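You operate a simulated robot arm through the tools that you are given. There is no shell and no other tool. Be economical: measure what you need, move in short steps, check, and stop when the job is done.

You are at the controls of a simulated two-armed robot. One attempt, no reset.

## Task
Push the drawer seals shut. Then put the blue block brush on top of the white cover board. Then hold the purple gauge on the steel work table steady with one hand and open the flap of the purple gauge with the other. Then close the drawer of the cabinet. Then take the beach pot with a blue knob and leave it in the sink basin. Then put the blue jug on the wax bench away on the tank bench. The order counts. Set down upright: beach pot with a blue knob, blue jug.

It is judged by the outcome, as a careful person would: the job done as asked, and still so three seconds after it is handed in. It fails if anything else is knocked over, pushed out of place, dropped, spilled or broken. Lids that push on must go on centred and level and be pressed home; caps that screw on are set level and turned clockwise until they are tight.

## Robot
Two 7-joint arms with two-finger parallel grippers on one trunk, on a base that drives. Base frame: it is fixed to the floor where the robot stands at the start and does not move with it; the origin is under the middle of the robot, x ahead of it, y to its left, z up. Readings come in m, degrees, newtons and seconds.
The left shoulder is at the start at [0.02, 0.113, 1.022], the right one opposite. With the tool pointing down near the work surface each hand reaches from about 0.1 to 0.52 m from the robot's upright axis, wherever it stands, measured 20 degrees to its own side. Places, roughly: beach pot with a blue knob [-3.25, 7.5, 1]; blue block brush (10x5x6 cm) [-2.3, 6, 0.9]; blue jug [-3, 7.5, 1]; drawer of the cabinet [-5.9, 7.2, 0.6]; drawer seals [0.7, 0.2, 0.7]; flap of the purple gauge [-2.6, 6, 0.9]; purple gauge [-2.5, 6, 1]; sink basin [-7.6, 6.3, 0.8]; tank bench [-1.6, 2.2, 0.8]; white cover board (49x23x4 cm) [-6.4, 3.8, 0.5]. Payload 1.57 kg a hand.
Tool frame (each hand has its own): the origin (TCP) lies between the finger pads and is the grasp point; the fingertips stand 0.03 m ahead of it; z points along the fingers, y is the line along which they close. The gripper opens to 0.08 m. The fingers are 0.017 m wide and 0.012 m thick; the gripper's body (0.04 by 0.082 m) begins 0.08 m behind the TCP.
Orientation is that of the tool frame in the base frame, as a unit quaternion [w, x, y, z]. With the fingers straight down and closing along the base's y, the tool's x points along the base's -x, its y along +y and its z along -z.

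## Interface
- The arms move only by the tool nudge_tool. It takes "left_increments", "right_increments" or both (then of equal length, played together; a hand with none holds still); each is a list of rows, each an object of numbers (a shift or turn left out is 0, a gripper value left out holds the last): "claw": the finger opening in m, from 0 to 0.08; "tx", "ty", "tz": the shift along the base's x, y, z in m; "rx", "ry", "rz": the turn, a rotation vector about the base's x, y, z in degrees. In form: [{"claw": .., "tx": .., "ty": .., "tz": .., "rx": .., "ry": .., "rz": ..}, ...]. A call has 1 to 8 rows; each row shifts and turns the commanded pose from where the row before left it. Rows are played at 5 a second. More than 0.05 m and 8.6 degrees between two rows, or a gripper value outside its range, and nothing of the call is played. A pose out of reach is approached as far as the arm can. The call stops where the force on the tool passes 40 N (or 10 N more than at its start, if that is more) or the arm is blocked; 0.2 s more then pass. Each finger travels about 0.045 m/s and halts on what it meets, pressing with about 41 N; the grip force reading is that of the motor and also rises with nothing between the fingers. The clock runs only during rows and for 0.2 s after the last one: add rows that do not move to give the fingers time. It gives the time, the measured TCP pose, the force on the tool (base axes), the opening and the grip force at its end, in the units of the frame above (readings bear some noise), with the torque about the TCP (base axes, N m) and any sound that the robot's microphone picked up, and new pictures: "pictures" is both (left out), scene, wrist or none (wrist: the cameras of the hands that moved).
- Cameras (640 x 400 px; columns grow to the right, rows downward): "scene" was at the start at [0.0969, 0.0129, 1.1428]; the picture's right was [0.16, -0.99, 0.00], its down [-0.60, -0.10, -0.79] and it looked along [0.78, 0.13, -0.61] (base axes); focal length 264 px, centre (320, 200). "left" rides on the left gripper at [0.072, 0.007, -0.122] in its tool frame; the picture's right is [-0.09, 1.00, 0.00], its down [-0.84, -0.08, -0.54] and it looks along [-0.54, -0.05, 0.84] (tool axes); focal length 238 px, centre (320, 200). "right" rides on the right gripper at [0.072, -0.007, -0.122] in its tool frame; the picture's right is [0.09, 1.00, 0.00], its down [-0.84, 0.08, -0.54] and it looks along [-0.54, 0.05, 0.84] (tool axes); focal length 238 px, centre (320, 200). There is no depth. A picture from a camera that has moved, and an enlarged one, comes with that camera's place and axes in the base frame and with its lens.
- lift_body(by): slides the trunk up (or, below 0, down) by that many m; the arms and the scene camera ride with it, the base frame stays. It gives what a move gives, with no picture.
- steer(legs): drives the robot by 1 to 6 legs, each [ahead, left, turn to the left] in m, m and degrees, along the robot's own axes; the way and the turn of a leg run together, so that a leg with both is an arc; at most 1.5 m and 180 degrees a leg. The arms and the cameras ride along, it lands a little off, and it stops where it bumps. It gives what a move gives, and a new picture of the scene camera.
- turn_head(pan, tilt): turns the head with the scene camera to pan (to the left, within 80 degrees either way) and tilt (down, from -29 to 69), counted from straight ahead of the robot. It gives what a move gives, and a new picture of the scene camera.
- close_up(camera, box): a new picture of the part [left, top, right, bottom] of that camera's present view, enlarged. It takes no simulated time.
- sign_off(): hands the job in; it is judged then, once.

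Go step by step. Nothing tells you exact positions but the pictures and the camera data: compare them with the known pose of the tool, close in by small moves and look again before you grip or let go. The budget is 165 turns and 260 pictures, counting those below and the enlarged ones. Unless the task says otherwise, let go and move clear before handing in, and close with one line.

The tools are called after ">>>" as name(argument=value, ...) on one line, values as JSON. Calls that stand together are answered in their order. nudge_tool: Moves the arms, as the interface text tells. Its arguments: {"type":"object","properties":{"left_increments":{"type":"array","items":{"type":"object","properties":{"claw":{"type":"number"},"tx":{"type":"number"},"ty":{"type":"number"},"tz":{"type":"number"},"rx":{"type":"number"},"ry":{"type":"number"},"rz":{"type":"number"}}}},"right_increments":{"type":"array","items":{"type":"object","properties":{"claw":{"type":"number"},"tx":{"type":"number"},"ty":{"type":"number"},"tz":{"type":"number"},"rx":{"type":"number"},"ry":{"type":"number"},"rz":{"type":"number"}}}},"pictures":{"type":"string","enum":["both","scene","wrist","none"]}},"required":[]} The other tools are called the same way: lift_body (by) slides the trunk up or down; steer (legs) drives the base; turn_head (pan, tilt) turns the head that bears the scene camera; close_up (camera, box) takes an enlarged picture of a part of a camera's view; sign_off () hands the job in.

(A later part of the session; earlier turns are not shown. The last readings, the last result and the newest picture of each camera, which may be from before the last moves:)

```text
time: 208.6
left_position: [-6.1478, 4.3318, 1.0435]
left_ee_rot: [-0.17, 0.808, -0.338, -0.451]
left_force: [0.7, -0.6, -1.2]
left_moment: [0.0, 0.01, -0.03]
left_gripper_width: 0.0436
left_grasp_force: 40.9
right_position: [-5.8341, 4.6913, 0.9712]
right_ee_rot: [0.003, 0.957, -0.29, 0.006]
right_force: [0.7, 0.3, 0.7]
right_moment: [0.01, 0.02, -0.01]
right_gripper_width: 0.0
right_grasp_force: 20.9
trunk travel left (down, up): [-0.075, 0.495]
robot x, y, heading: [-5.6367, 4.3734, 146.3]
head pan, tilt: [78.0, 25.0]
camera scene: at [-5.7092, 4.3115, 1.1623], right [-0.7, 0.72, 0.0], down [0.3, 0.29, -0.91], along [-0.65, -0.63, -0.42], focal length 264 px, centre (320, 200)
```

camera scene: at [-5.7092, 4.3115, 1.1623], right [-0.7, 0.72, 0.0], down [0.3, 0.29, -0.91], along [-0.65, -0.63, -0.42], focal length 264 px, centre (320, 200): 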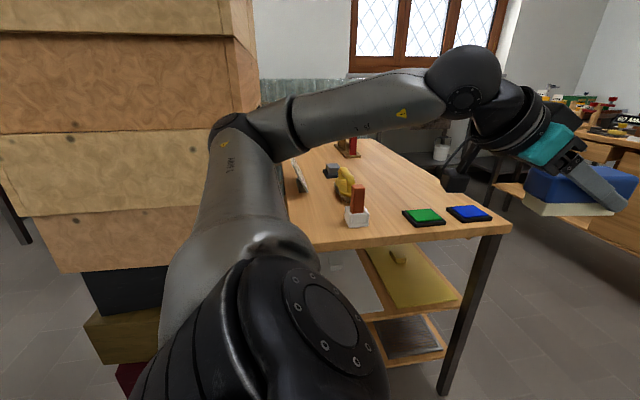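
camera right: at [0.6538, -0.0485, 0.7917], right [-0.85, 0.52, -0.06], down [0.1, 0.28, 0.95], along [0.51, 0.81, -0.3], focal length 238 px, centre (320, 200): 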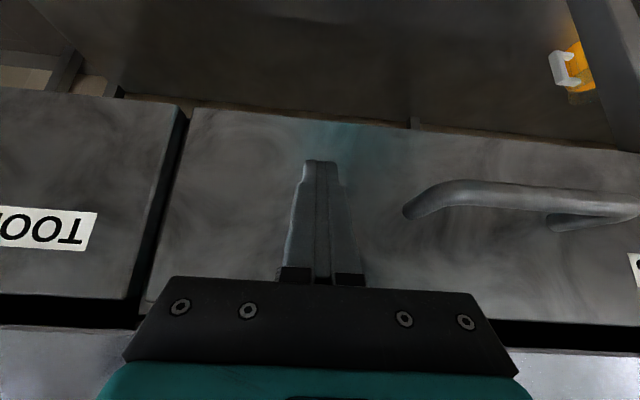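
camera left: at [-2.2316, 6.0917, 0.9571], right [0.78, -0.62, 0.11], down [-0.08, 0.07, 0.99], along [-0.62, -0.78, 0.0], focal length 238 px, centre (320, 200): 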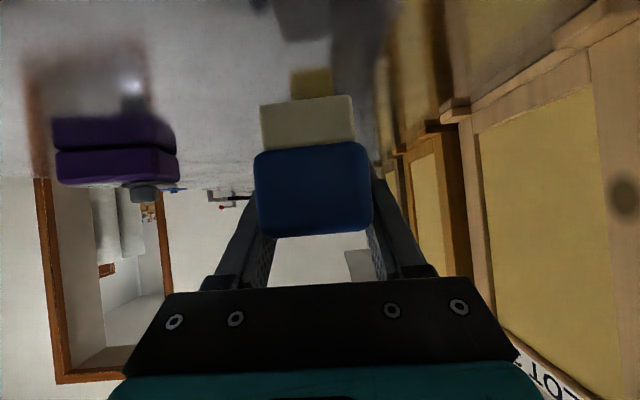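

I can see the white board on the table's upper shelf at the left, beside a yellow board. I'll turn to face the table front squarely.

>>> steer(legs=[[0, 0, 45], [0, 0, 43.7], [0, -0.3, 0]])

>>> turn_head(pan=5, tilt=50)

```text
time: 214.7
left_position: [-5.8532, 4.0297, 1.0439]
left_ee_rot: [0.193, 0.814, 0.323, -0.442]
left_force: [0.5, -0.1, -0.8]
left_moment: [0.01, -0.01, -0.02]
left_gripper_width: 0.0437
left_grasp_force: 41.1
right_position: [-6.2057, 4.3509, 0.9701]
right_ee_rot: [-0.003, 0.887, 0.462, 0.005]
right_force: [0.0, -0.4, -0.1]
right_moment: [-0.02, 0.03, 0.0]
right_gripper_width: 0.0002
right_grasp_force: 21.3
trunk travel left (down, up): [-0.075, 0.495]
robot x, y, heading: [-5.8798, 4.5414, -125.1]
head pan, tilt: [78.0, 25.0]
camera scene: at [-5.8226, 4.466, 1.1624], right [-0.73, -0.68, 0.0], down [-0.29, 0.31, -0.91], along [0.62, -0.66, -0.42], focal length 264 px, centre (320, 200)
```

scene: 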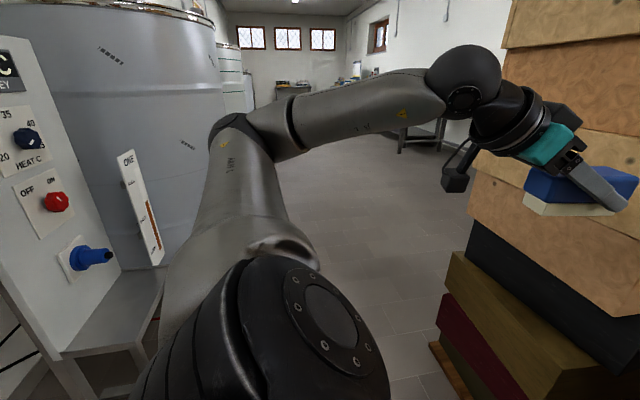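

```text
time: 216.2
left_position: [-5.8515, 4.031, 1.0434]
left_ee_rot: [0.195, 0.814, 0.324, -0.441]
left_force: [-0.4, 0.1, -1.7]
left_moment: [-0.04, -0.02, 0.03]
left_gripper_width: 0.0434
left_grasp_force: 40.2
right_position: [-6.2066, 4.3513, 0.9695]
right_ee_rot: [-0.002, 0.886, 0.463, 0.005]
right_force: [-0.7, 0.3, 0.2]
right_moment: [0.0, 0.02, 0.02]
right_gripper_width: 0.0002
right_grasp_force: 21.6
trunk travel left (down, up): [-0.075, 0.495]
robot x, y, heading: [-5.8789, 4.5424, -125.0]
head pan, tilt: [5.0, 50.0]
camera scene: at [-5.9237, 4.4665, 1.1249], right [-0.87, 0.5, 0.0], down [0.38, 0.66, -0.64], along [-0.32, -0.56, -0.77], focal length 264 px, centre (320, 200)
```

scene: 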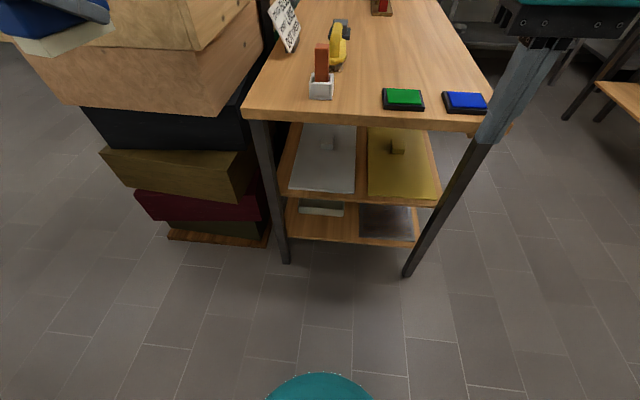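

I have a clear view: the white board has a knob in its middle, its front edge is at N≈-0.3 and its top is at z≈0.5 under the tabletop. I'll shift sideways, align the hand and lower it in front of the table.

>>> steer(legs=[[0, -0.17, 0]])

>>> lift_body(by=-0.07)

>>> nudge_tool(left_increments=[{"tx": -0.041, "ty": 0.028, "rz": 4.7}, {"tx": -0.041, "ty": 0.028, "rz": 4.7}, {"tz": -0.045}, {"tz": -0.045}, {"tz": -0.045}, {"tz": -0.045}, {"tz": -0.045}, {"tz": -0.045}])

```text
time: 217.6
left_position: [-5.9903, 4.1265, 1.0438]
left_ee_rot: [0.194, 0.814, 0.325, -0.44]
left_force: [-0.8, 0.0, -1.0]
left_moment: [0.01, 0.02, 0.01]
left_gripper_width: 0.0435
left_grasp_force: 40.9
right_position: [-6.343, 4.4471, 0.9693]
right_ee_rot: [-0.004, 0.886, 0.464, 0.007]
right_force: [0.4, -0.4, 0.9]
right_moment: [0.01, -0.01, 0.0]
right_gripper_width: 0.0
right_grasp_force: 21.3
trunk travel left (down, up): [-0.075, 0.495]
robot x, y, heading: [-6.0182, 4.6361, -124.9]
head pan, tilt: [5.0, 50.0]
camera scene: at [-6.0618, 4.5631, 1.1249], right [-0.87, 0.5, 0.0], down [0.38, 0.66, -0.64], along [-0.32, -0.56, -0.77], focal length 264 px, centre (320, 200)
```

scene: 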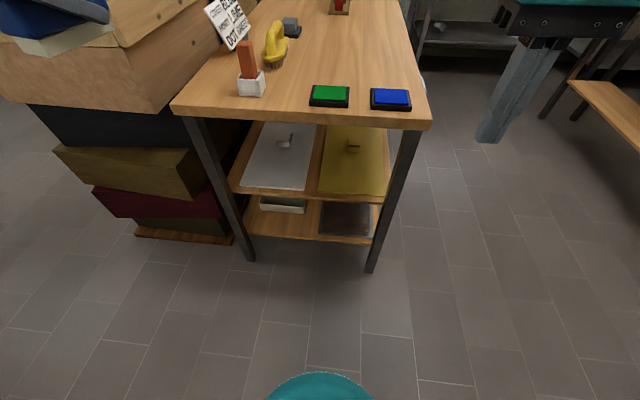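

```text
time: 218.7
left_position: [-5.9913, 4.1263, 0.9731]
left_ee_rot: [0.195, 0.813, 0.324, -0.442]
left_force: [0.2, -0.1, -1.3]
left_moment: [0.02, 0.01, 0.02]
left_gripper_width: 0.0438
left_grasp_force: 41.5
right_position: [-6.3429, 4.4467, 0.9008]
right_ee_rot: [-0.003, 0.886, 0.464, 0.005]
right_force: [0.2, -0.4, -0.1]
right_moment: [0.0, 0.01, 0.0]
right_gripper_width: 0.0001
right_grasp_force: 21.2
trunk travel left (down, up): [-0.005, 0.565]
robot x, y, heading: [-6.0186, 4.6346, -124.9]
head pan, tilt: [5.0, 50.0]
```

```text
time: 220.5
left_position: [-6.0795, 4.1652, 0.7632]
left_ee_rot: [0.23, 0.785, 0.391, -0.423]
left_force: [0.6, -0.5, -0.5]
left_moment: [-0.01, 0.0, 0.0]
left_gripper_width: 0.0434
left_grasp_force: 40.5
left hand out of reach, approached as far as the arm can: row 4, 5, 7, 8
right_position: [-6.3439, 4.4464, 0.9013]
right_ee_rot: [-0.003, 0.886, 0.463, 0.005]
right_force: [-0.4, -0.6, -0.2]
right_moment: [0.03, 0.05, -0.03]
right_gripper_width: 0.0
right_grasp_force: 21.2
trunk travel left (down, up): [-0.005, 0.565]
robot x, y, heading: [-6.0207, 4.636, -125.0]
head pan, tilt: [5.0, 50.0]
camera scene: at [-6.0615, 4.5629, 1.0549], right [-0.87, 0.5, 0.0], down [0.38, 0.66, -0.64], along [-0.32, -0.56, -0.77], focal length 264 px, centre (320, 200)
camera left: at [-5.9913, 4.2765, 0.7653], right [0.77, -0.63, 0.11], down [-0.08, 0.07, 0.99], along [-0.63, -0.78, 0.0], focal length 238 px, centre (320, 200)
```

scene: 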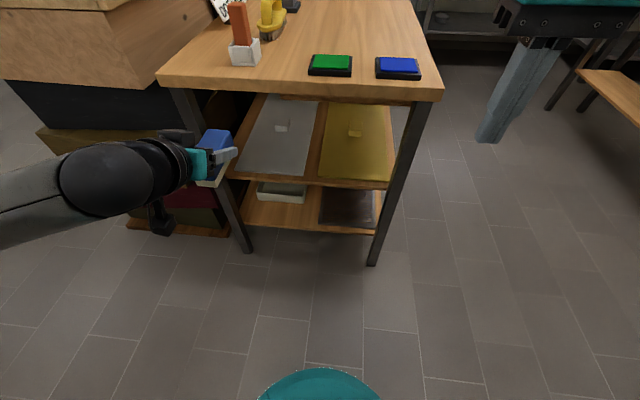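
left: 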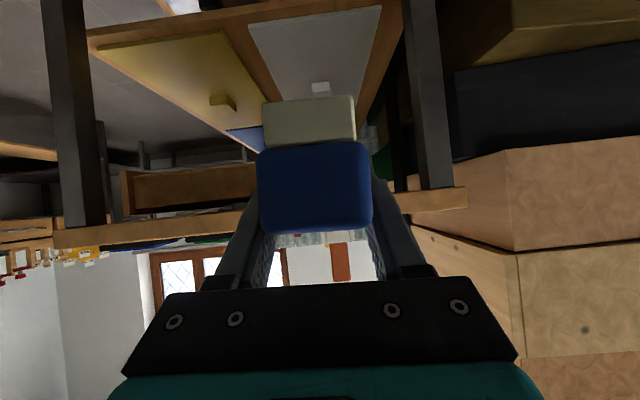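

The arm struggles this close and low. I'll extend a bit forward, staying in front of the table edge, while lowering.

>>> nudge_tool(left_increments=[{"tx": -0.0143, "ty": -0.0205, "tz": -0.02}, {"tx": -0.0143, "ty": -0.0205, "tz": -0.02}, {"tx": -0.0143, "ty": -0.0205, "tz": -0.03}, {"tz": -0.04}, {"tz": -0.04}, {}], pictures="scene")

```text
time: 221.9
left_position: [-6.0801, 4.1037, 0.6799]
left_ee_rot: [0.228, 0.785, 0.39, -0.424]
left_force: [0.2, 0.6, -1.0]
left_moment: [0.02, -0.01, 0.03]
left_gripper_width: 0.0436
left_grasp_force: 41.4
left hand out of reach, approached as far as the arm can: row 1, 2, 3, 4, 5
right_position: [-6.3431, 4.4473, 0.9004]
right_ee_rot: [-0.003, 0.886, 0.463, 0.005]
right_force: [0.3, 0.4, -0.2]
right_moment: [0.0, 0.01, 0.0]
right_gripper_width: 0.0
right_grasp_force: 21.4
trunk travel left (down, up): [-0.005, 0.565]
robot x, y, heading: [-6.0196, 4.6383, -124.8]
head pan, tilt: [5.0, 50.0]
camera scene: at [-6.0615, 4.5629, 1.0549], right [-0.87, 0.5, 0.0], down [0.38, 0.66, -0.64], along [-0.32, -0.56, -0.77], focal length 264 px, centre (320, 200)
```

scene: 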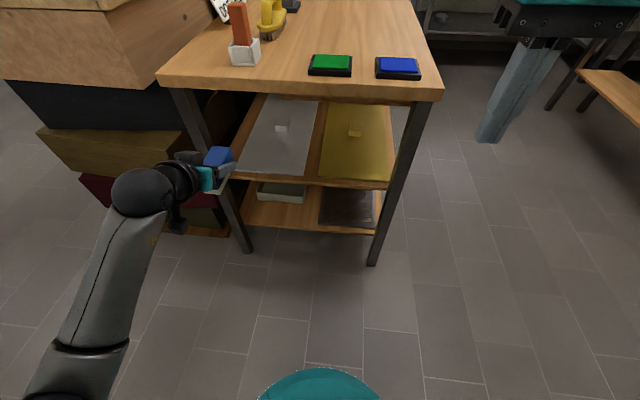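

The arm is reconfiguring its elbow and coming down. Continuing in smaller steps.

>>> nudge_tool(left_increments=[{"tz": -0.02}, {"tz": -0.02}, {"tz": -0.02}, {"tz": -0.02}, {"tz": -0.02}, {}], pictures="scene")

```text
time: 223.3
left_position: [-6.0792, 4.1033, 0.6798]
left_ee_rot: [0.229, 0.785, 0.39, -0.424]
left_force: [0.2, 0.0, -0.8]
left_moment: [0.0, 0.03, 0.01]
left_gripper_width: 0.0436
left_grasp_force: 40.9
left hand out of reach, approached as far as the arm can: row 1, 2, 3, 4, 5
right_position: [-6.3439, 4.4484, 0.9002]
right_ee_rot: [-0.003, 0.886, 0.463, 0.005]
right_force: [-0.2, 0.5, -0.3]
right_moment: [0.05, -0.04, 0.02]
right_gripper_width: 0.0001
right_grasp_force: 21.4
trunk travel left (down, up): [-0.005, 0.565]
robot x, y, heading: [-6.0191, 4.6378, -125.0]
head pan, tilt: [5.0, 50.0]
camera scene: at [-6.0615, 4.5629, 1.0548], right [-0.87, 0.5, 0.0], down [0.38, 0.66, -0.64], along [-0.32, -0.56, -0.77], focal length 264 px, centre (320, 200)
```

scene: 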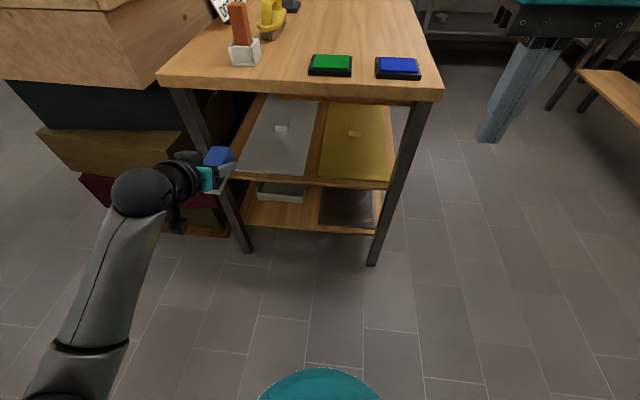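

Stuck at this radius, so more extension should let it go lower. Extending toward the table edge with z held, then lowering.

>>> nudge_tool(left_increments=[{"tx": -0.0315, "ty": -0.0131}, {"tx": -0.0115, "ty": -0.0164, "tz": -0.01}, {"tx": -0.0115, "ty": -0.0164, "tz": -0.01}, {"tz": -0.02}, {"tz": -0.02}, {"tz": -0.02}, {}], pictures="scene")

```text
time: 224.9
left_position: [-6.1013, 4.0624, 0.6517]
left_ee_rot: [0.227, 0.786, 0.389, -0.424]
left_force: [-0.8, 0.4, -1.3]
left_moment: [0.0, 0.05, 0.02]
left_gripper_width: 0.0437
left_grasp_force: 41.1
left hand out of reach, approached as far as the arm can: row 1, 3, 4, 5, 6
right_position: [-6.3436, 4.4478, 0.9004]
right_ee_rot: [-0.003, 0.886, 0.463, 0.005]
right_force: [0.2, -0.5, 0.4]
right_moment: [-0.01, -0.01, -0.02]
right_gripper_width: 0.0
right_grasp_force: 21.1
trunk travel left (down, up): [-0.005, 0.565]
robot x, y, heading: [-6.0171, 4.641, -125.0]
head pan, tilt: [5.0, 50.0]
camera scene: at [-6.0615, 4.5629, 1.0548], right [-0.87, 0.5, 0.0], down [0.38, 0.66, -0.64], along [-0.32, -0.56, -0.77], focal length 264 px, centre (320, 200)
```

scene: 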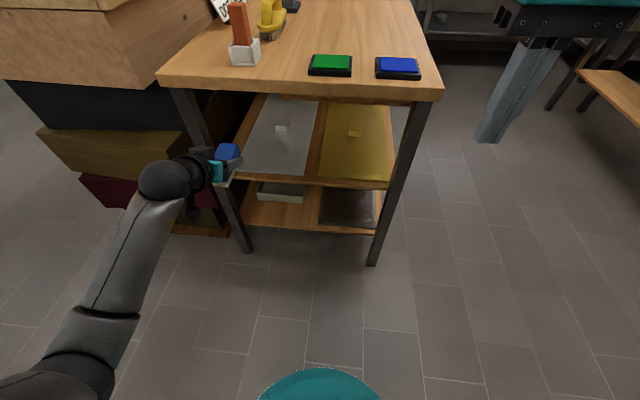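

Extension helps only slowly. I'll pitch the hand down about 16°, since the brush can pivot level on contact, and see whether it goes lower.

>>> nudge_tool(left_increments=[{"rx": 6.55, "ry": -4.59}, {"rx": 6.55, "ry": -4.59}, {"tz": -0.02}, {"tz": -0.02}, {"tz": -0.02}, {"tz": -0.02}, {}], pictures="scene")

```text
time: 226.5
left_position: [-6.1004, 4.0619, 0.5717]
left_ee_rot: [0.17, 0.837, 0.417, -0.312]
left_force: [-0.1, -0.2, -1.4]
left_moment: [0.01, 0.01, 0.0]
left_gripper_width: 0.0436
left_grasp_force: 41.1
right_position: [-6.3438, 4.4473, 0.8995]
right_ee_rot: [-0.003, 0.886, 0.463, 0.005]
right_force: [0.1, -0.1, -0.3]
right_moment: [-0.03, 0.03, 0.05]
right_gripper_width: 0.0
right_grasp_force: 21.0
trunk travel left (down, up): [-0.005, 0.565]
robot x, y, heading: [-6.021, 4.6405, -124.8]
head pan, tilt: [5.0, 50.0]
camera scene: at [-6.0615, 4.5629, 1.0549], right [-0.87, 0.5, 0.0], down [0.38, 0.66, -0.64], along [-0.32, -0.56, -0.77], focal length 264 px, centre (320, 200)
```

scene: 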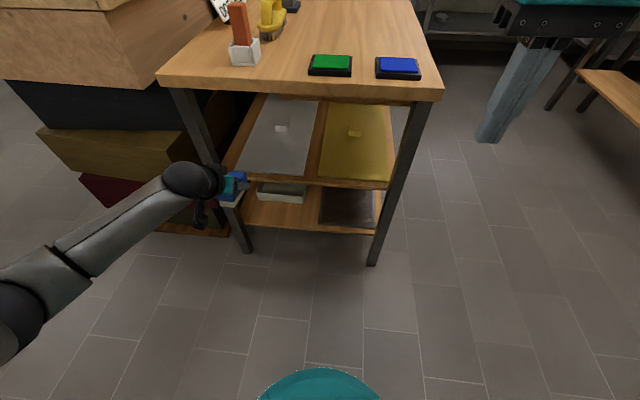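

That works: z is 0.572 now. I'll try recovering half the tilt here, and recentre on the board.

>>> nudge_tool(left_increments=[{"tx": -0.025, "ty": 0.017}, {"rx": -3.27, "ry": 2.3}, {"rx": -3.27, "ry": 2.3}, {}], pictures="wrist")

```text
time: 227.5
left_position: [-6.1258, 4.0795, 0.5717]
left_ee_rot: [0.184, 0.826, 0.41, -0.341]
left_force: [0.4, 0.5, -0.8]
left_moment: [-0.02, 0.03, -0.01]
left_gripper_width: 0.0434
left_grasp_force: 41.1
left hand out of reach, approached as far as the arm can: row 3
right_position: [-6.3427, 4.4475, 0.8998]
right_ee_rot: [-0.003, 0.886, 0.463, 0.005]
right_force: [0.6, 0.4, 0.6]
right_moment: [0.03, -0.01, 0.0]
right_gripper_width: 0.0
right_grasp_force: 21.2
trunk travel left (down, up): [-0.005, 0.565]
robot x, y, heading: [-6.0192, 4.6391, -124.8]
head pan, tilt: [5.0, 50.0]
camera left: at [-6.0396, 4.1869, 0.6048], right [0.76, -0.64, 0.09], down [-0.2, -0.1, 0.97], along [-0.62, -0.76, -0.2], focal length 238 px, centre (320, 200)
```

left: 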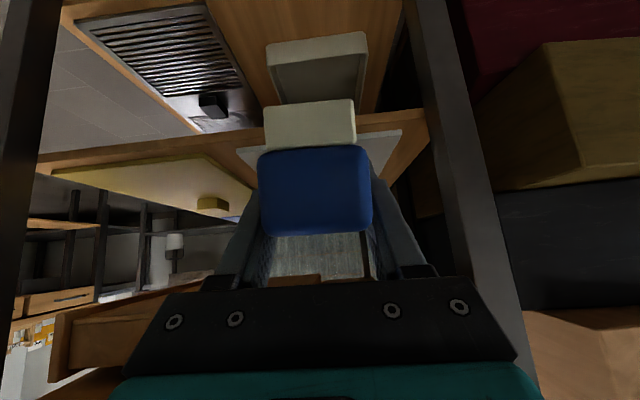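

The tilt is now 12° and the hand is aligned with the board (top ≈0.455, front edge N≈-0.345). I'll lower a little and drive in 0.215 m.

>>> nudge_tool(left_increments=[{"tz": -0.015}, {"tz": -0.015}, {}], pictures="none")

>>> steer(legs=[[0.215, 0, 0]])

>>> nudge_tool(left_increments=[{}], pictures="wrist")

```text
time: 228.3
left_position: [-6.1167, 4.0759, 0.5431]
left_ee_rot: [0.182, 0.826, 0.408, -0.343]
left_force: [-0.2, 0.8, -0.6]
left_moment: [0.0, -0.01, 0.0]
left_gripper_width: 0.0435
left_grasp_force: 41.1
left hand out of reach, approached as far as the arm can: row 2
right_position: [-6.3433, 4.4473, 0.8994]
right_ee_rot: [-0.004, 0.886, 0.464, 0.005]
right_force: [-0.7, -0.1, 0.6]
right_moment: [-0.04, 0.01, -0.01]
right_gripper_width: 0.0
right_grasp_force: 21.4
trunk travel left (down, up): [-0.005, 0.565]
robot x, y, heading: [-6.0167, 4.6385, -124.9]
head pan, tilt: [5.0, 50.0]
```

```text
time: 230.0
left_position: [-6.2401, 3.8984, 0.5436]
left_ee_rot: [0.182, 0.826, 0.409, -0.343]
left_force: [0.3, 1.6, -0.8]
left_moment: [0.02, -0.01, 0.0]
left_gripper_width: 0.0436
left_grasp_force: 42.0
right_position: [-6.466, 4.2692, 0.9003]
right_ee_rot: [-0.002, 0.886, 0.463, 0.006]
right_force: [0.2, 0.5, 0.6]
right_moment: [-0.02, 0.02, 0.02]
right_gripper_width: 0.0001
right_grasp_force: 21.0
trunk travel left (down, up): [-0.005, 0.565]
robot x, y, heading: [-6.1436, 4.46, -124.9]
head pan, tilt: [5.0, 50.0]
camera scene: at [-6.1852, 4.3856, 1.0548], right [-0.87, 0.5, 0.0], down [0.38, 0.66, -0.64], along [-0.32, -0.56, -0.77], focal length 264 px, centre (320, 200)
```

scene: 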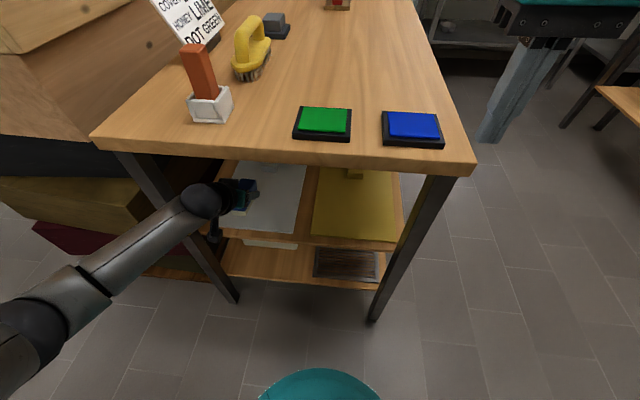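

```text
time: 230.4
left_position: [-6.2408, 3.8987, 0.5445]
left_ee_rot: [0.182, 0.826, 0.408, -0.343]
left_force: [-0.9, 0.2, -2.0]
left_moment: [0.0, 0.01, -0.01]
left_gripper_width: 0.0433
left_grasp_force: 41.4
right_position: [-6.4664, 4.2694, 0.9003]
right_ee_rot: [-0.003, 0.886, 0.464, 0.005]
right_force: [0.4, -0.3, -0.5]
right_moment: [-0.01, -0.02, 0.01]
right_gripper_width: 0.0
right_grasp_force: 21.4
trunk travel left (down, up): [-0.005, 0.565]
robot x, y, heading: [-6.1428, 4.4618, -124.7]
head pan, tilt: [5.0, 50.0]
camera left: at [-6.1532, 4.0056, 0.5765], right [0.76, -0.65, 0.09], down [-0.2, -0.1, 0.98], along [-0.62, -0.75, -0.2], focal length 238 px, centre (320, 200)
```

left: 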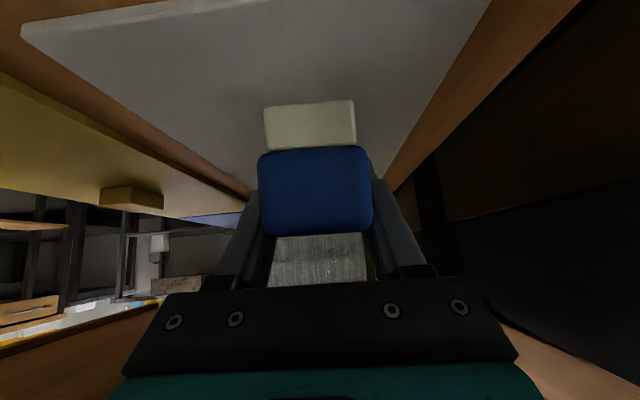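

The brush is over the board. Lowering gently to contact.

>>> nudge_tool(left_increments=[{"tz": -0.008}, {"tz": -0.008}, {"tz": -0.006}, {"tz": -0.006}, {"tz": -0.006}, {}], pictures="wrist")

```text
time: 231.8
left_position: [-6.2406, 3.8989, 0.5353]
left_ee_rot: [0.18, 0.827, 0.408, -0.342]
left_force: [-0.8, -0.1, -1.1]
left_moment: [0.0, -0.03, -0.03]
left_gripper_width: 0.0436
left_grasp_force: 40.7
left hand out of reach, approached as far as the arm can: row 2, 3, 4, 5
right_position: [-6.467, 4.2694, 0.9001]
right_ee_rot: [-0.003, 0.887, 0.462, 0.005]
right_force: [-0.6, -1.0, 0.5]
right_moment: [-0.03, 0.01, -0.03]
right_gripper_width: 0.0
right_grasp_force: 21.4
trunk travel left (down, up): [-0.005, 0.565]
robot x, y, heading: [-6.1426, 4.4605, -124.8]
head pan, tilt: [5.0, 50.0]
camera left: at [-6.1529, 4.0046, 0.569], right [0.75, -0.65, 0.08], down [-0.2, -0.1, 0.98], along [-0.63, -0.75, -0.2], focal length 238 px, centre (320, 200)
```

left: 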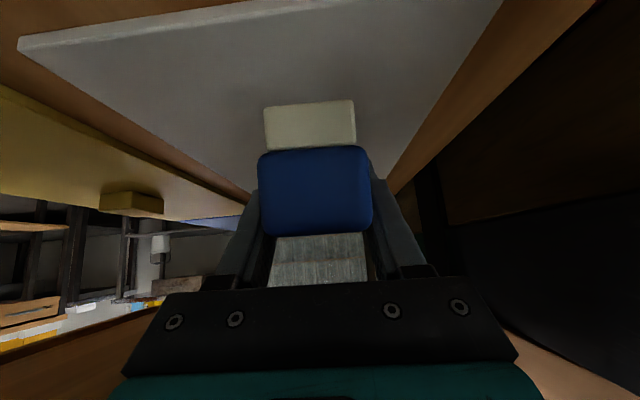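

Reach limit again at z=0.535; a little more pitch-down, then lower.

>>> nudge_tool(left_increments=[{"rx": 2.5, "ry": -1.7}, {"tz": -0.007}, {"rx": 2.5, "ry": -1.7}, {"tz": -0.007}, {"tz": -0.006}, {"tz": -0.006}, {}], pictures="wrist")

```text
time: 233.4
left_position: [-6.2411, 3.8972, 0.5137]
left_ee_rot: [0.159, 0.842, 0.417, -0.303]
left_force: [1.0, 1.5, 12.2]
left_moment: [-0.06, 0.36, -0.07]
left_gripper_width: 0.0433
left_grasp_force: 40.8
right_position: [-6.4666, 4.2711, 0.9012]
right_ee_rot: [-0.001, 0.886, 0.463, 0.005]
right_force: [-0.1, 0.2, 0.2]
right_moment: [-0.02, 0.01, 0.02]
right_gripper_width: 0.0
right_grasp_force: 20.8
trunk travel left (down, up): [-0.005, 0.565]
robot x, y, heading: [-6.1436, 4.461, -124.9]
head pan, tilt: [5.0, 50.0]
camera left: at [-6.1563, 4.0005, 0.559], right [0.75, -0.66, 0.07], down [-0.25, -0.18, 0.95], along [-0.61, -0.73, -0.3], focal length 238 px, centre (320, 200)
```

left: 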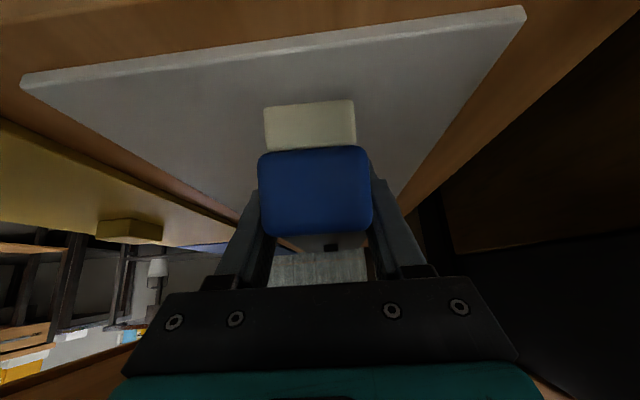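

Contact (12 N up). Pressing slightly further so the brush pivots flat in the pads.

>>> nudge_tool(left_increments=[{"tz": -0.004}, {"tz": -0.004}, {"tz": -0.004}, {"tz": -0.004}, {}], pictures="wrist")

```text
time: 234.6
left_position: [-6.2414, 3.8969, 0.4987]
left_ee_rot: [0.159, 0.842, 0.417, -0.303]
left_force: [3.3, 4.8, 27.0]
left_moment: [-0.26, 0.78, -0.06]
left_gripper_width: 0.0435
left_grasp_force: 40.5
right_position: [-6.4675, 4.2709, 0.9003]
right_ee_rot: [-0.002, 0.886, 0.463, 0.004]
right_force: [0.4, -0.5, 0.4]
right_moment: [0.05, 0.0, -0.01]
right_gripper_width: 0.0
right_grasp_force: 21.3
trunk travel left (down, up): [-0.005, 0.565]
robot x, y, heading: [-6.1442, 4.4618, -124.7]
head pan, tilt: [5.0, 50.0]
camera left: at [-6.1569, 4.0008, 0.5435], right [0.75, -0.66, 0.07], down [-0.25, -0.18, 0.95], along [-0.61, -0.73, -0.3], focal length 238 px, centre (320, 200)
```

left: 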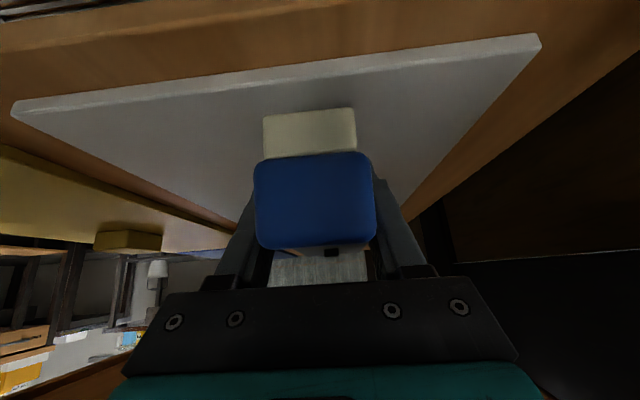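

It's pivoting flat; a hair more, then open.

>>> nudge_tool(left_increments=[{"tz": -0.003}, {"tz": -0.002}, {"claw": 0.08}, {}, {}, {}], pictures="wrist")

```text
time: 235.0
left_position: [-6.2452, 3.8951, 0.4978]
left_ee_rot: [0.16, 0.84, 0.416, -0.309]
left_force: [-2.0, -1.8, 5.5]
left_moment: [-0.16, 0.22, -0.01]
left_gripper_width: 0.0437
left_grasp_force: 40.6
right_position: [-6.4669, 4.2706, 0.8997]
right_ee_rot: [-0.003, 0.885, 0.465, 0.006]
right_force: [-1.0, 0.1, 0.4]
right_moment: [-0.03, 0.01, -0.01]
right_gripper_width: 0.0001
right_grasp_force: 21.5
trunk travel left (down, up): [-0.005, 0.565]
robot x, y, heading: [-6.1417, 4.4632, -124.6]
head pan, tilt: [5.0, 50.0]
stopped in row 2 (left hand): the force on the tool passed its limit at 42 N (the readings are from after the stop); the commanded pose is now the measured one
camera left: at [-6.1584, 3.9981, 0.5423], right [0.75, -0.66, 0.07], down [-0.24, -0.17, 0.95], along [-0.61, -0.73, -0.29], focal length 238 px, centre (320, 200)
```

left: 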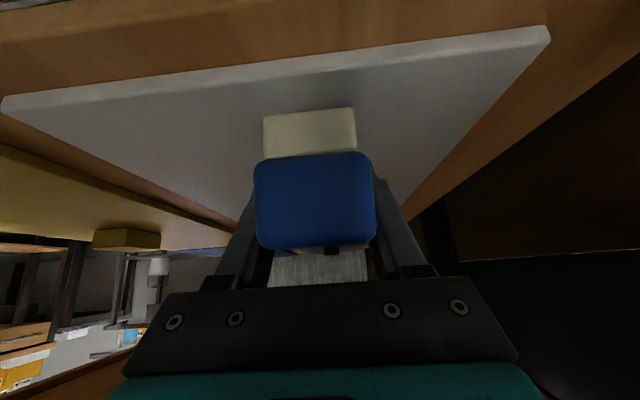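

Now opening the fingers.

>>> nudge_tool(left_increments=[{"claw": 0.08}, {}, {}, {}, {}], pictures="wrist")

```text
time: 236.2
left_position: [-6.2429, 3.895, 0.4974]
left_ee_rot: [0.158, 0.841, 0.416, -0.307]
left_force: [4.0, -6.5, 16.2]
left_moment: [0.04, 0.6, 0.2]
left_gripper_width: 0.0736
left_grasp_force: 0.0
right_position: [-6.4677, 4.27, 0.9013]
right_ee_rot: [-0.002, 0.886, 0.464, 0.005]
right_force: [-0.5, -0.5, -0.7]
right_moment: [0.01, -0.01, -0.01]
right_gripper_width: 0.0001
right_grasp_force: 21.5
trunk travel left (down, up): [-0.005, 0.565]
robot x, y, heading: [-6.1405, 4.4611, -124.9]
head pan, tilt: [5.0, 50.0]
camera left: at [-6.1575, 3.9985, 0.5425], right [0.75, -0.65, 0.07], down [-0.24, -0.17, 0.95], along [-0.61, -0.74, -0.29], focal length 238 px, centre (320, 200)
```

left: 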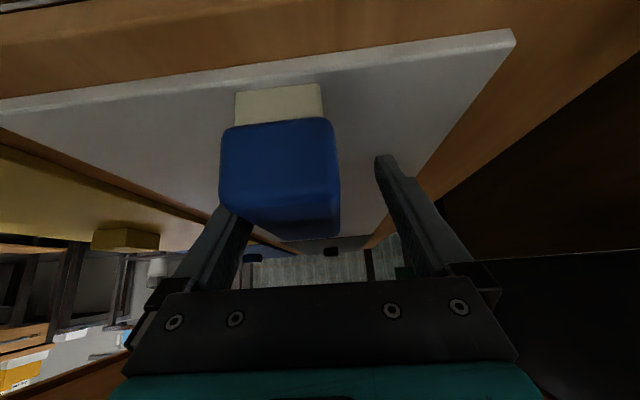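

Released, and the brush looks set on the board, but the hand still presses on something. I'll back out up and outward gently.

>>> nudge_tool(left_increments=[{"tz": 0.008, "tx": 0.003, "ty": 0.004}, {"tz": 0.012, "tx": 0.006, "ty": 0.008}, {"tz": 0.015, "tx": 0.009, "ty": 0.012}, {"tz": 0.01, "tx": 0.012, "ty": 0.016}, {}], pictures="both")

```text
time: 237.4
left_position: [-6.2114, 3.9367, 0.5401]
left_ee_rot: [0.159, 0.841, 0.418, -0.304]
left_force: [-0.1, 0.1, -0.2]
left_moment: [-0.01, 0.01, -0.02]
left_gripper_width: 0.08
left_grasp_force: 0.1
right_position: [-6.4665, 4.2691, 0.9003]
right_ee_rot: [-0.004, 0.886, 0.464, 0.005]
right_force: [0.0, 0.5, 0.3]
right_moment: [0.02, 0.01, 0.0]
right_gripper_width: 0.0001
right_grasp_force: 21.4
trunk travel left (down, up): [-0.005, 0.565]
robot x, y, heading: [-6.1395, 4.4638, -125.1]
head pan, tilt: [5.0, 50.0]
camera scene: at [-6.1851, 4.3857, 1.0549], right [-0.87, 0.5, 0.0], down [0.38, 0.66, -0.64], along [-0.32, -0.56, -0.77], focal length 264 px, centre (320, 200)
camera left: at [-6.1272, 4.0399, 0.5858], right [0.75, -0.66, 0.07], down [-0.25, -0.18, 0.95], along [-0.61, -0.73, -0.3], focal length 238 px, centre (320, 200)
```

scene: 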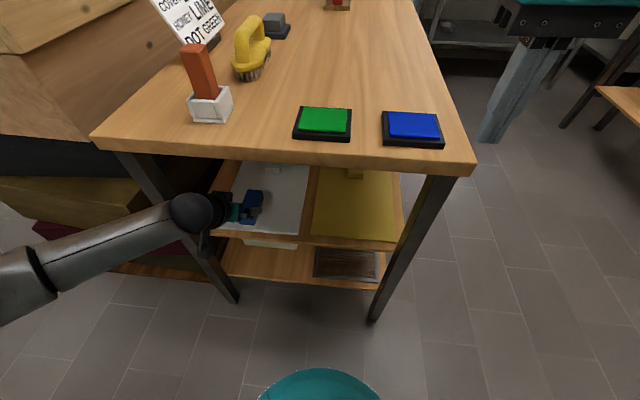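
left: 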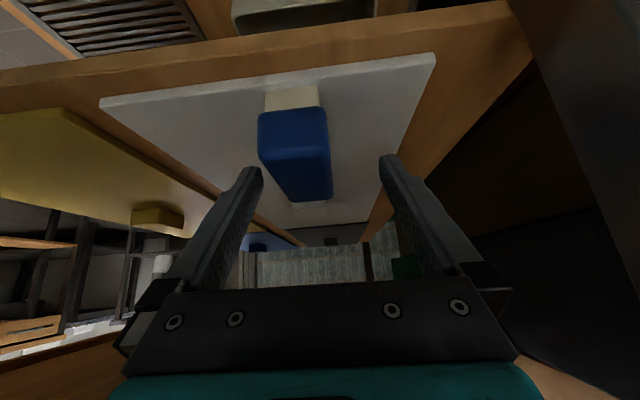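

The brush sits flat on the white board. I'll back the base away, raise the hand and head back to the other room.

>>> steer(legs=[[-0.2, 0, 0]])

>>> close_up(camera="scene", box=[200, 100, 360, 200])

>>> nudge_tool(left_increments=[{"tz": 0.05}, {"tz": 0.05}, {"tz": 0.05}, {"tz": 0.05}, {"tz": 0.05}, {"tz": 0.05}, {"tz": 0.05}, {"tz": 0.05}], pictures="none")

>>> lift_body(by=0.07)

```text
time: 239.0
left_position: [-6.1002, 4.0992, 0.5405]
left_ee_rot: [0.158, 0.842, 0.416, -0.304]
left_force: [0.8, -0.3, 0.0]
left_moment: [0.01, 0.0, 0.02]
left_gripper_width: 0.0801
left_grasp_force: 0.1
right_position: [-6.3549, 4.4331, 0.8995]
right_ee_rot: [-0.003, 0.886, 0.463, 0.005]
right_force: [-1.0, 0.1, -0.1]
right_moment: [0.02, 0.0, -0.03]
right_gripper_width: 0.0
right_grasp_force: 21.2
trunk travel left (down, up): [-0.005, 0.565]
robot x, y, heading: [-6.0291, 4.6243, -124.8]
head pan, tilt: [5.0, 50.0]
camera scene: at [-6.0715, 4.5487, 1.0549], right [-0.87, 0.5, 0.0], down [0.38, 0.66, -0.64], along [-0.32, -0.56, -0.77], focal length 264 px, centre (320, 200)
```

scene: 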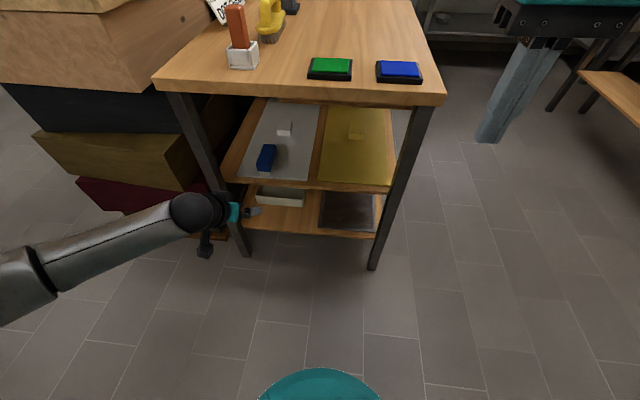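

```text
4.00 times, centred on (280, 150) of scene
camera zoom: at [-6.0715, 4.5487, 1.0549], right [-0.87, 0.5, 0.0], down [0.38, 0.66, -0.64], along [-0.32, -0.56, -0.77], focal length 1057 px, centre (480, 400)
```

zoom: 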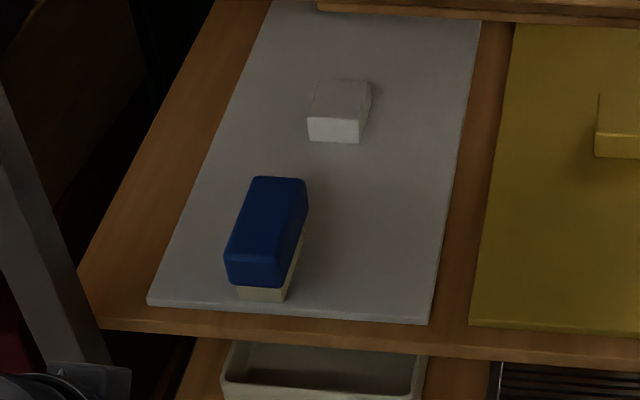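

```text
time: 240.8
left_position: [-6.0978, 4.0991, 0.941]
left_ee_rot: [0.158, 0.842, 0.417, -0.304]
left_force: [0.5, 0.2, -0.1]
left_moment: [0.01, -0.04, 0.04]
left_gripper_width: 0.08
left_grasp_force: 0.0
right_position: [-6.3524, 4.4339, 0.9001]
right_ee_rot: [-0.003, 0.887, 0.462, 0.007]
right_force: [0.3, 0.2, -0.4]
right_moment: [-0.01, 0.03, 0.01]
right_gripper_width: 0.0001
right_grasp_force: 20.4
trunk travel left (down, up): [-0.005, 0.565]
robot x, y, heading: [-6.0288, 4.6235, -124.8]
head pan, tilt: [5.0, 50.0]
```

```text
time: 241.9
left_position: [-6.0986, 4.0991, 1.0104]
left_ee_rot: [0.159, 0.842, 0.417, -0.304]
left_force: [-0.2, 0.1, -0.1]
left_moment: [-0.01, 0.01, 0.02]
left_gripper_width: 0.0799
left_grasp_force: 0.1
right_position: [-6.3524, 4.4336, 0.9702]
right_ee_rot: [-0.003, 0.886, 0.463, 0.006]
right_force: [0.5, 0.8, 0.0]
right_moment: [-0.01, 0.03, -0.03]
right_gripper_width: 0.0
right_grasp_force: 21.2
trunk travel left (down, up): [-0.075, 0.495]
robot x, y, heading: [-6.0272, 4.621, -125.0]
head pan, tilt: [5.0, 50.0]
```

The brush is well placed. Now I'll go back through the doorway and stand in front of the gauge.

>>> steer(legs=[[0, 0.45, 0], [0, 0, -90]])

>>> turn_head(pan=-78, tilt=25)

```text
time: 248.4
left_position: [-6.1863, 4.4414, 1.0104]
left_ee_rot: [-0.104, 0.889, -0.303, -0.327]
left_force: [0.1, 0.3, 1.6]
left_moment: [0.0, -0.05, 0.01]
left_gripper_width: 0.0801
left_grasp_force: 0.1
right_position: [-5.8512, 4.695, 0.9703]
right_ee_rot: [0.001, 0.953, -0.302, 0.006]
right_force: [0.0, -0.6, -0.6]
right_moment: [0.01, -0.01, 0.0]
right_gripper_width: 0.0
right_grasp_force: 21.0
trunk travel left (down, up): [-0.075, 0.495]
robot x, y, heading: [-5.6591, 4.3697, 144.6]
head pan, tilt: [5.0, 50.0]
camera scene: at [-5.7337, 4.4117, 1.1249], right [0.51, 0.86, 0.0], down [0.66, -0.39, -0.64], along [-0.55, 0.32, -0.77], focal length 264 px, centre (320, 200)
```

scene: 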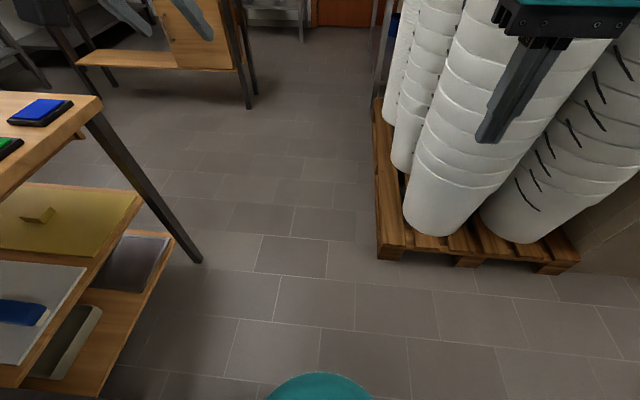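

```text
time: 250.0
left_position: [-6.186, 4.4413, 1.0107]
left_ee_rot: [-0.105, 0.889, -0.304, -0.326]
left_force: [0.4, 0.2, 0.2]
left_moment: [-0.03, 0.02, 0.0]
left_gripper_width: 0.08
left_grasp_force: 0.0
right_position: [-5.8482, 4.6935, 0.9698]
right_ee_rot: [0.002, 0.953, -0.302, 0.006]
right_force: [0.0, 0.0, 0.0]
right_moment: [-0.01, -0.04, 0.0]
right_gripper_width: 0.0
right_grasp_force: 21.8
trunk travel left (down, up): [-0.075, 0.495]
robot x, y, heading: [-5.6561, 4.3668, 144.8]
head pan, tilt: [-78.0, 25.0]
camera scene: at [-5.6308, 4.4574, 1.1623], right [0.92, -0.4, 0.0], down [-0.17, -0.39, -0.91], along [0.36, 0.83, -0.42], focal length 264 px, centre (320, 200)
```

scene: 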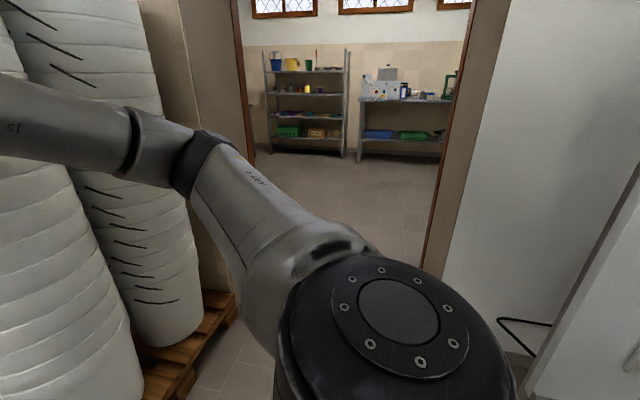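

Tuck the left hand slightly, then strafe right through the door.

>>> nudge_tool(left_increments=[{"tx": 0.03, "ty": -0.021}, {"tx": 0.03, "ty": -0.021}], pictures="none")

>>> steer(legs=[[0, -1.3, 0]])

>>> steer(legs=[[0, -1.3, 0]])

```text
time: 250.6
left_position: [-6.1247, 4.3999, 1.0103]
left_ee_rot: [-0.106, 0.888, -0.305, -0.326]
left_force: [0.3, -0.3, -0.4]
left_moment: [0.04, -0.01, -0.01]
left_gripper_width: 0.08
left_grasp_force: 0.0
right_position: [-5.8494, 4.6936, 0.9697]
right_ee_rot: [0.002, 0.953, -0.302, 0.005]
right_force: [0.5, 0.5, 0.8]
right_moment: [0.01, 0.01, -0.02]
right_gripper_width: 0.0
right_grasp_force: 21.4
trunk travel left (down, up): [-0.075, 0.495]
robot x, y, heading: [-5.6565, 4.3669, 144.5]
head pan, tilt: [-78.0, 25.0]
```

```text
time: 257.1
left_position: [-5.3757, 5.4528, 1.01]
left_ee_rot: [-0.105, 0.888, -0.305, -0.327]
left_force: [0.4, 0.1, 0.5]
left_moment: [0.01, -0.01, 0.0]
left_gripper_width: 0.0799
left_grasp_force: 0.0
right_position: [-5.0999, 5.7456, 0.9701]
right_ee_rot: [0.002, 0.953, -0.303, 0.006]
right_force: [-0.4, -0.2, 0.6]
right_moment: [-0.03, -0.02, -0.01]
right_gripper_width: 0.0001
right_grasp_force: 21.4
trunk travel left (down, up): [-0.075, 0.495]
robot x, y, heading: [-4.9071, 5.4201, 144.4]
head pan, tilt: [-78.0, 25.0]
camera scene: at [-4.8822, 5.5084, 1.1623], right [0.92, -0.4, 0.0], down [-0.17, -0.39, -0.91], along [0.36, 0.83, -0.42], focal length 264 px, centre (320, 200)
```

scene: 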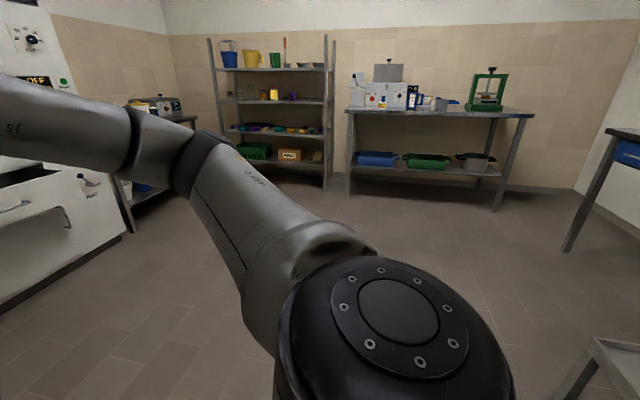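

```text
time: 263.6
left_position: [-4.6214, 6.5063, 1.0101]
left_ee_rot: [-0.105, 0.888, -0.307, -0.326]
left_force: [0.4, 0.0, -0.1]
left_moment: [-0.02, 0.02, 0.0]
left_gripper_width: 0.08
left_grasp_force: 0.1
right_position: [-4.3449, 6.7989, 0.9709]
right_ee_rot: [0.002, 0.952, -0.306, 0.006]
right_force: [0.2, -0.1, 0.4]
right_moment: [-0.01, 0.05, -0.05]
right_gripper_width: 0.0
right_grasp_force: 21.5
trunk travel left (down, up): [-0.075, 0.495]
robot x, y, heading: [-4.1573, 6.4722, 144.0]
head pan, tilt: [-78.0, 25.0]
camera scene: at [-4.127, 6.5612, 1.1623], right [0.92, -0.4, 0.0], down [-0.17, -0.39, -0.91], along [0.36, 0.83, -0.42], focal length 264 px, centre (320, 200)
```

scene: 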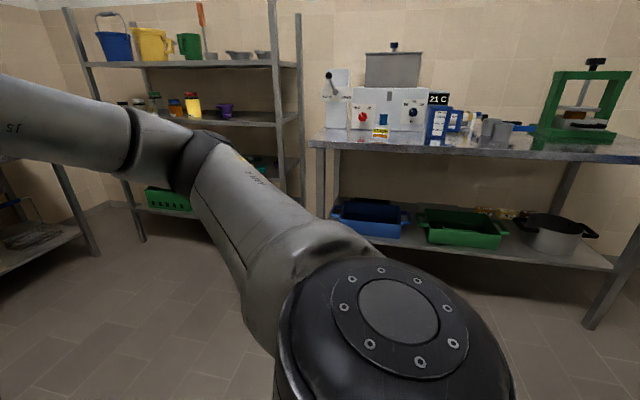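

Through again. Turning to face the steel table and moving in front of the gauge.

>>> steer(legs=[[0, 0, -179], [1.0, 0.545, 0]])

>>> turn_head(pan=0, tilt=50)

>>> close_up(camera="scene", box=[220, 40, 420, 165])

```text
time: 276.8
left_position: [-2.5638, 6.2904, 1.0095]
left_ee_rot: [0.325, 0.311, 0.886, -0.108]
left_force: [0.2, -0.2, 0.3]
left_moment: [0.01, 0.02, -0.02]
left_gripper_width: 0.0798
left_grasp_force: 0.1
right_position: [-2.8439, 5.9986, 0.9703]
right_ee_rot: [-0.007, 0.31, 0.951, 0.002]
right_force: [0.3, 0.5, -0.5]
right_moment: [0.02, 0.0, 0.05]
right_gripper_width: 0.0
right_grasp_force: 21.4
trunk travel left (down, up): [-0.075, 0.495]
robot x, y, heading: [-3.0287, 6.3289, -36.2]
head pan, tilt: [-78.0, 25.0]
camera scene: at [-3.0566, 6.2374, 1.1624], right [-0.91, 0.41, 0.0], down [0.17, 0.39, -0.91], along [-0.37, -0.83, -0.42], focal length 264 px, centre (320, 200)
```

scene: 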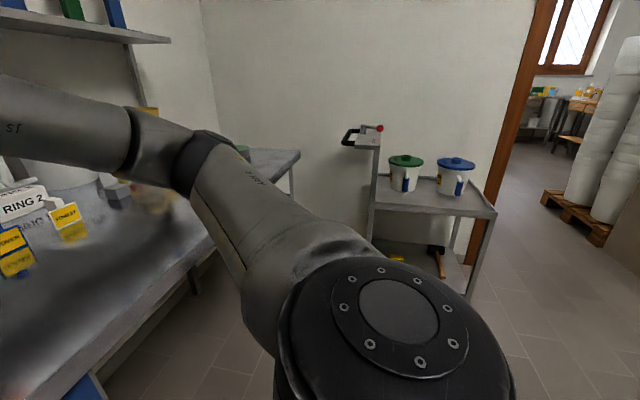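

```text
time: 278.3
left_position: [-2.5641, 6.2898, 1.0104]
left_ee_rot: [0.326, 0.311, 0.887, -0.106]
left_force: [0.8, 0.5, -0.8]
left_moment: [0.03, 0.0, -0.01]
left_gripper_width: 0.0799
left_grasp_force: 0.0
right_position: [-2.8451, 5.9987, 0.969]
right_ee_rot: [-0.006, 0.31, 0.951, 0.002]
right_force: [0.1, 0.2, -1.0]
right_moment: [0.03, -0.01, -0.01]
right_gripper_width: 0.0001
right_grasp_force: 21.3
trunk travel left (down, up): [-0.075, 0.495]
robot x, y, heading: [-3.0268, 6.3326, -36.2]
head pan, tilt: [0.0, 50.0]
camera scene: at [-2.9568, 6.2759, 1.1249], right [-0.59, -0.81, 0.0], down [-0.62, 0.45, -0.64], along [0.52, -0.38, -0.77], focal length 264 px, centre (320, 200)
```

scene: 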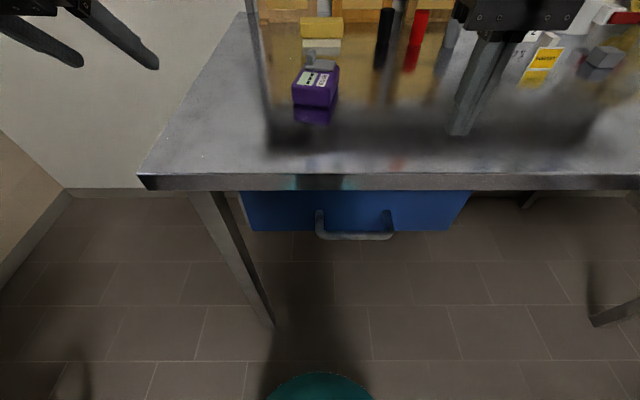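

```text
3.20 times, centred on (320, 102) of scene
camera zoom: at [-2.9568, 6.2759, 1.1249], right [-0.59, -0.81, 0.0], down [-0.62, 0.45, -0.64], along [0.52, -0.38, -0.77], focal length 845 px, centre (320, 512)
```

zoom: 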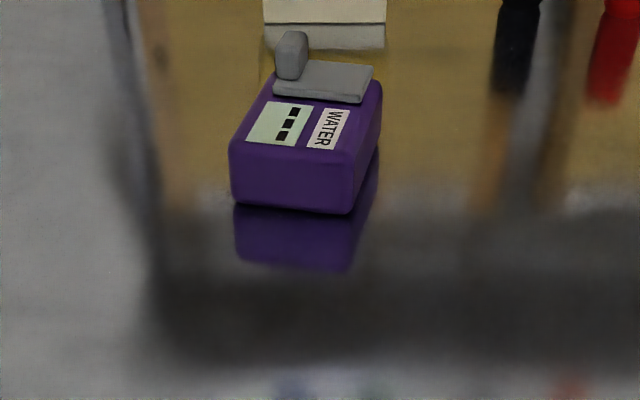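

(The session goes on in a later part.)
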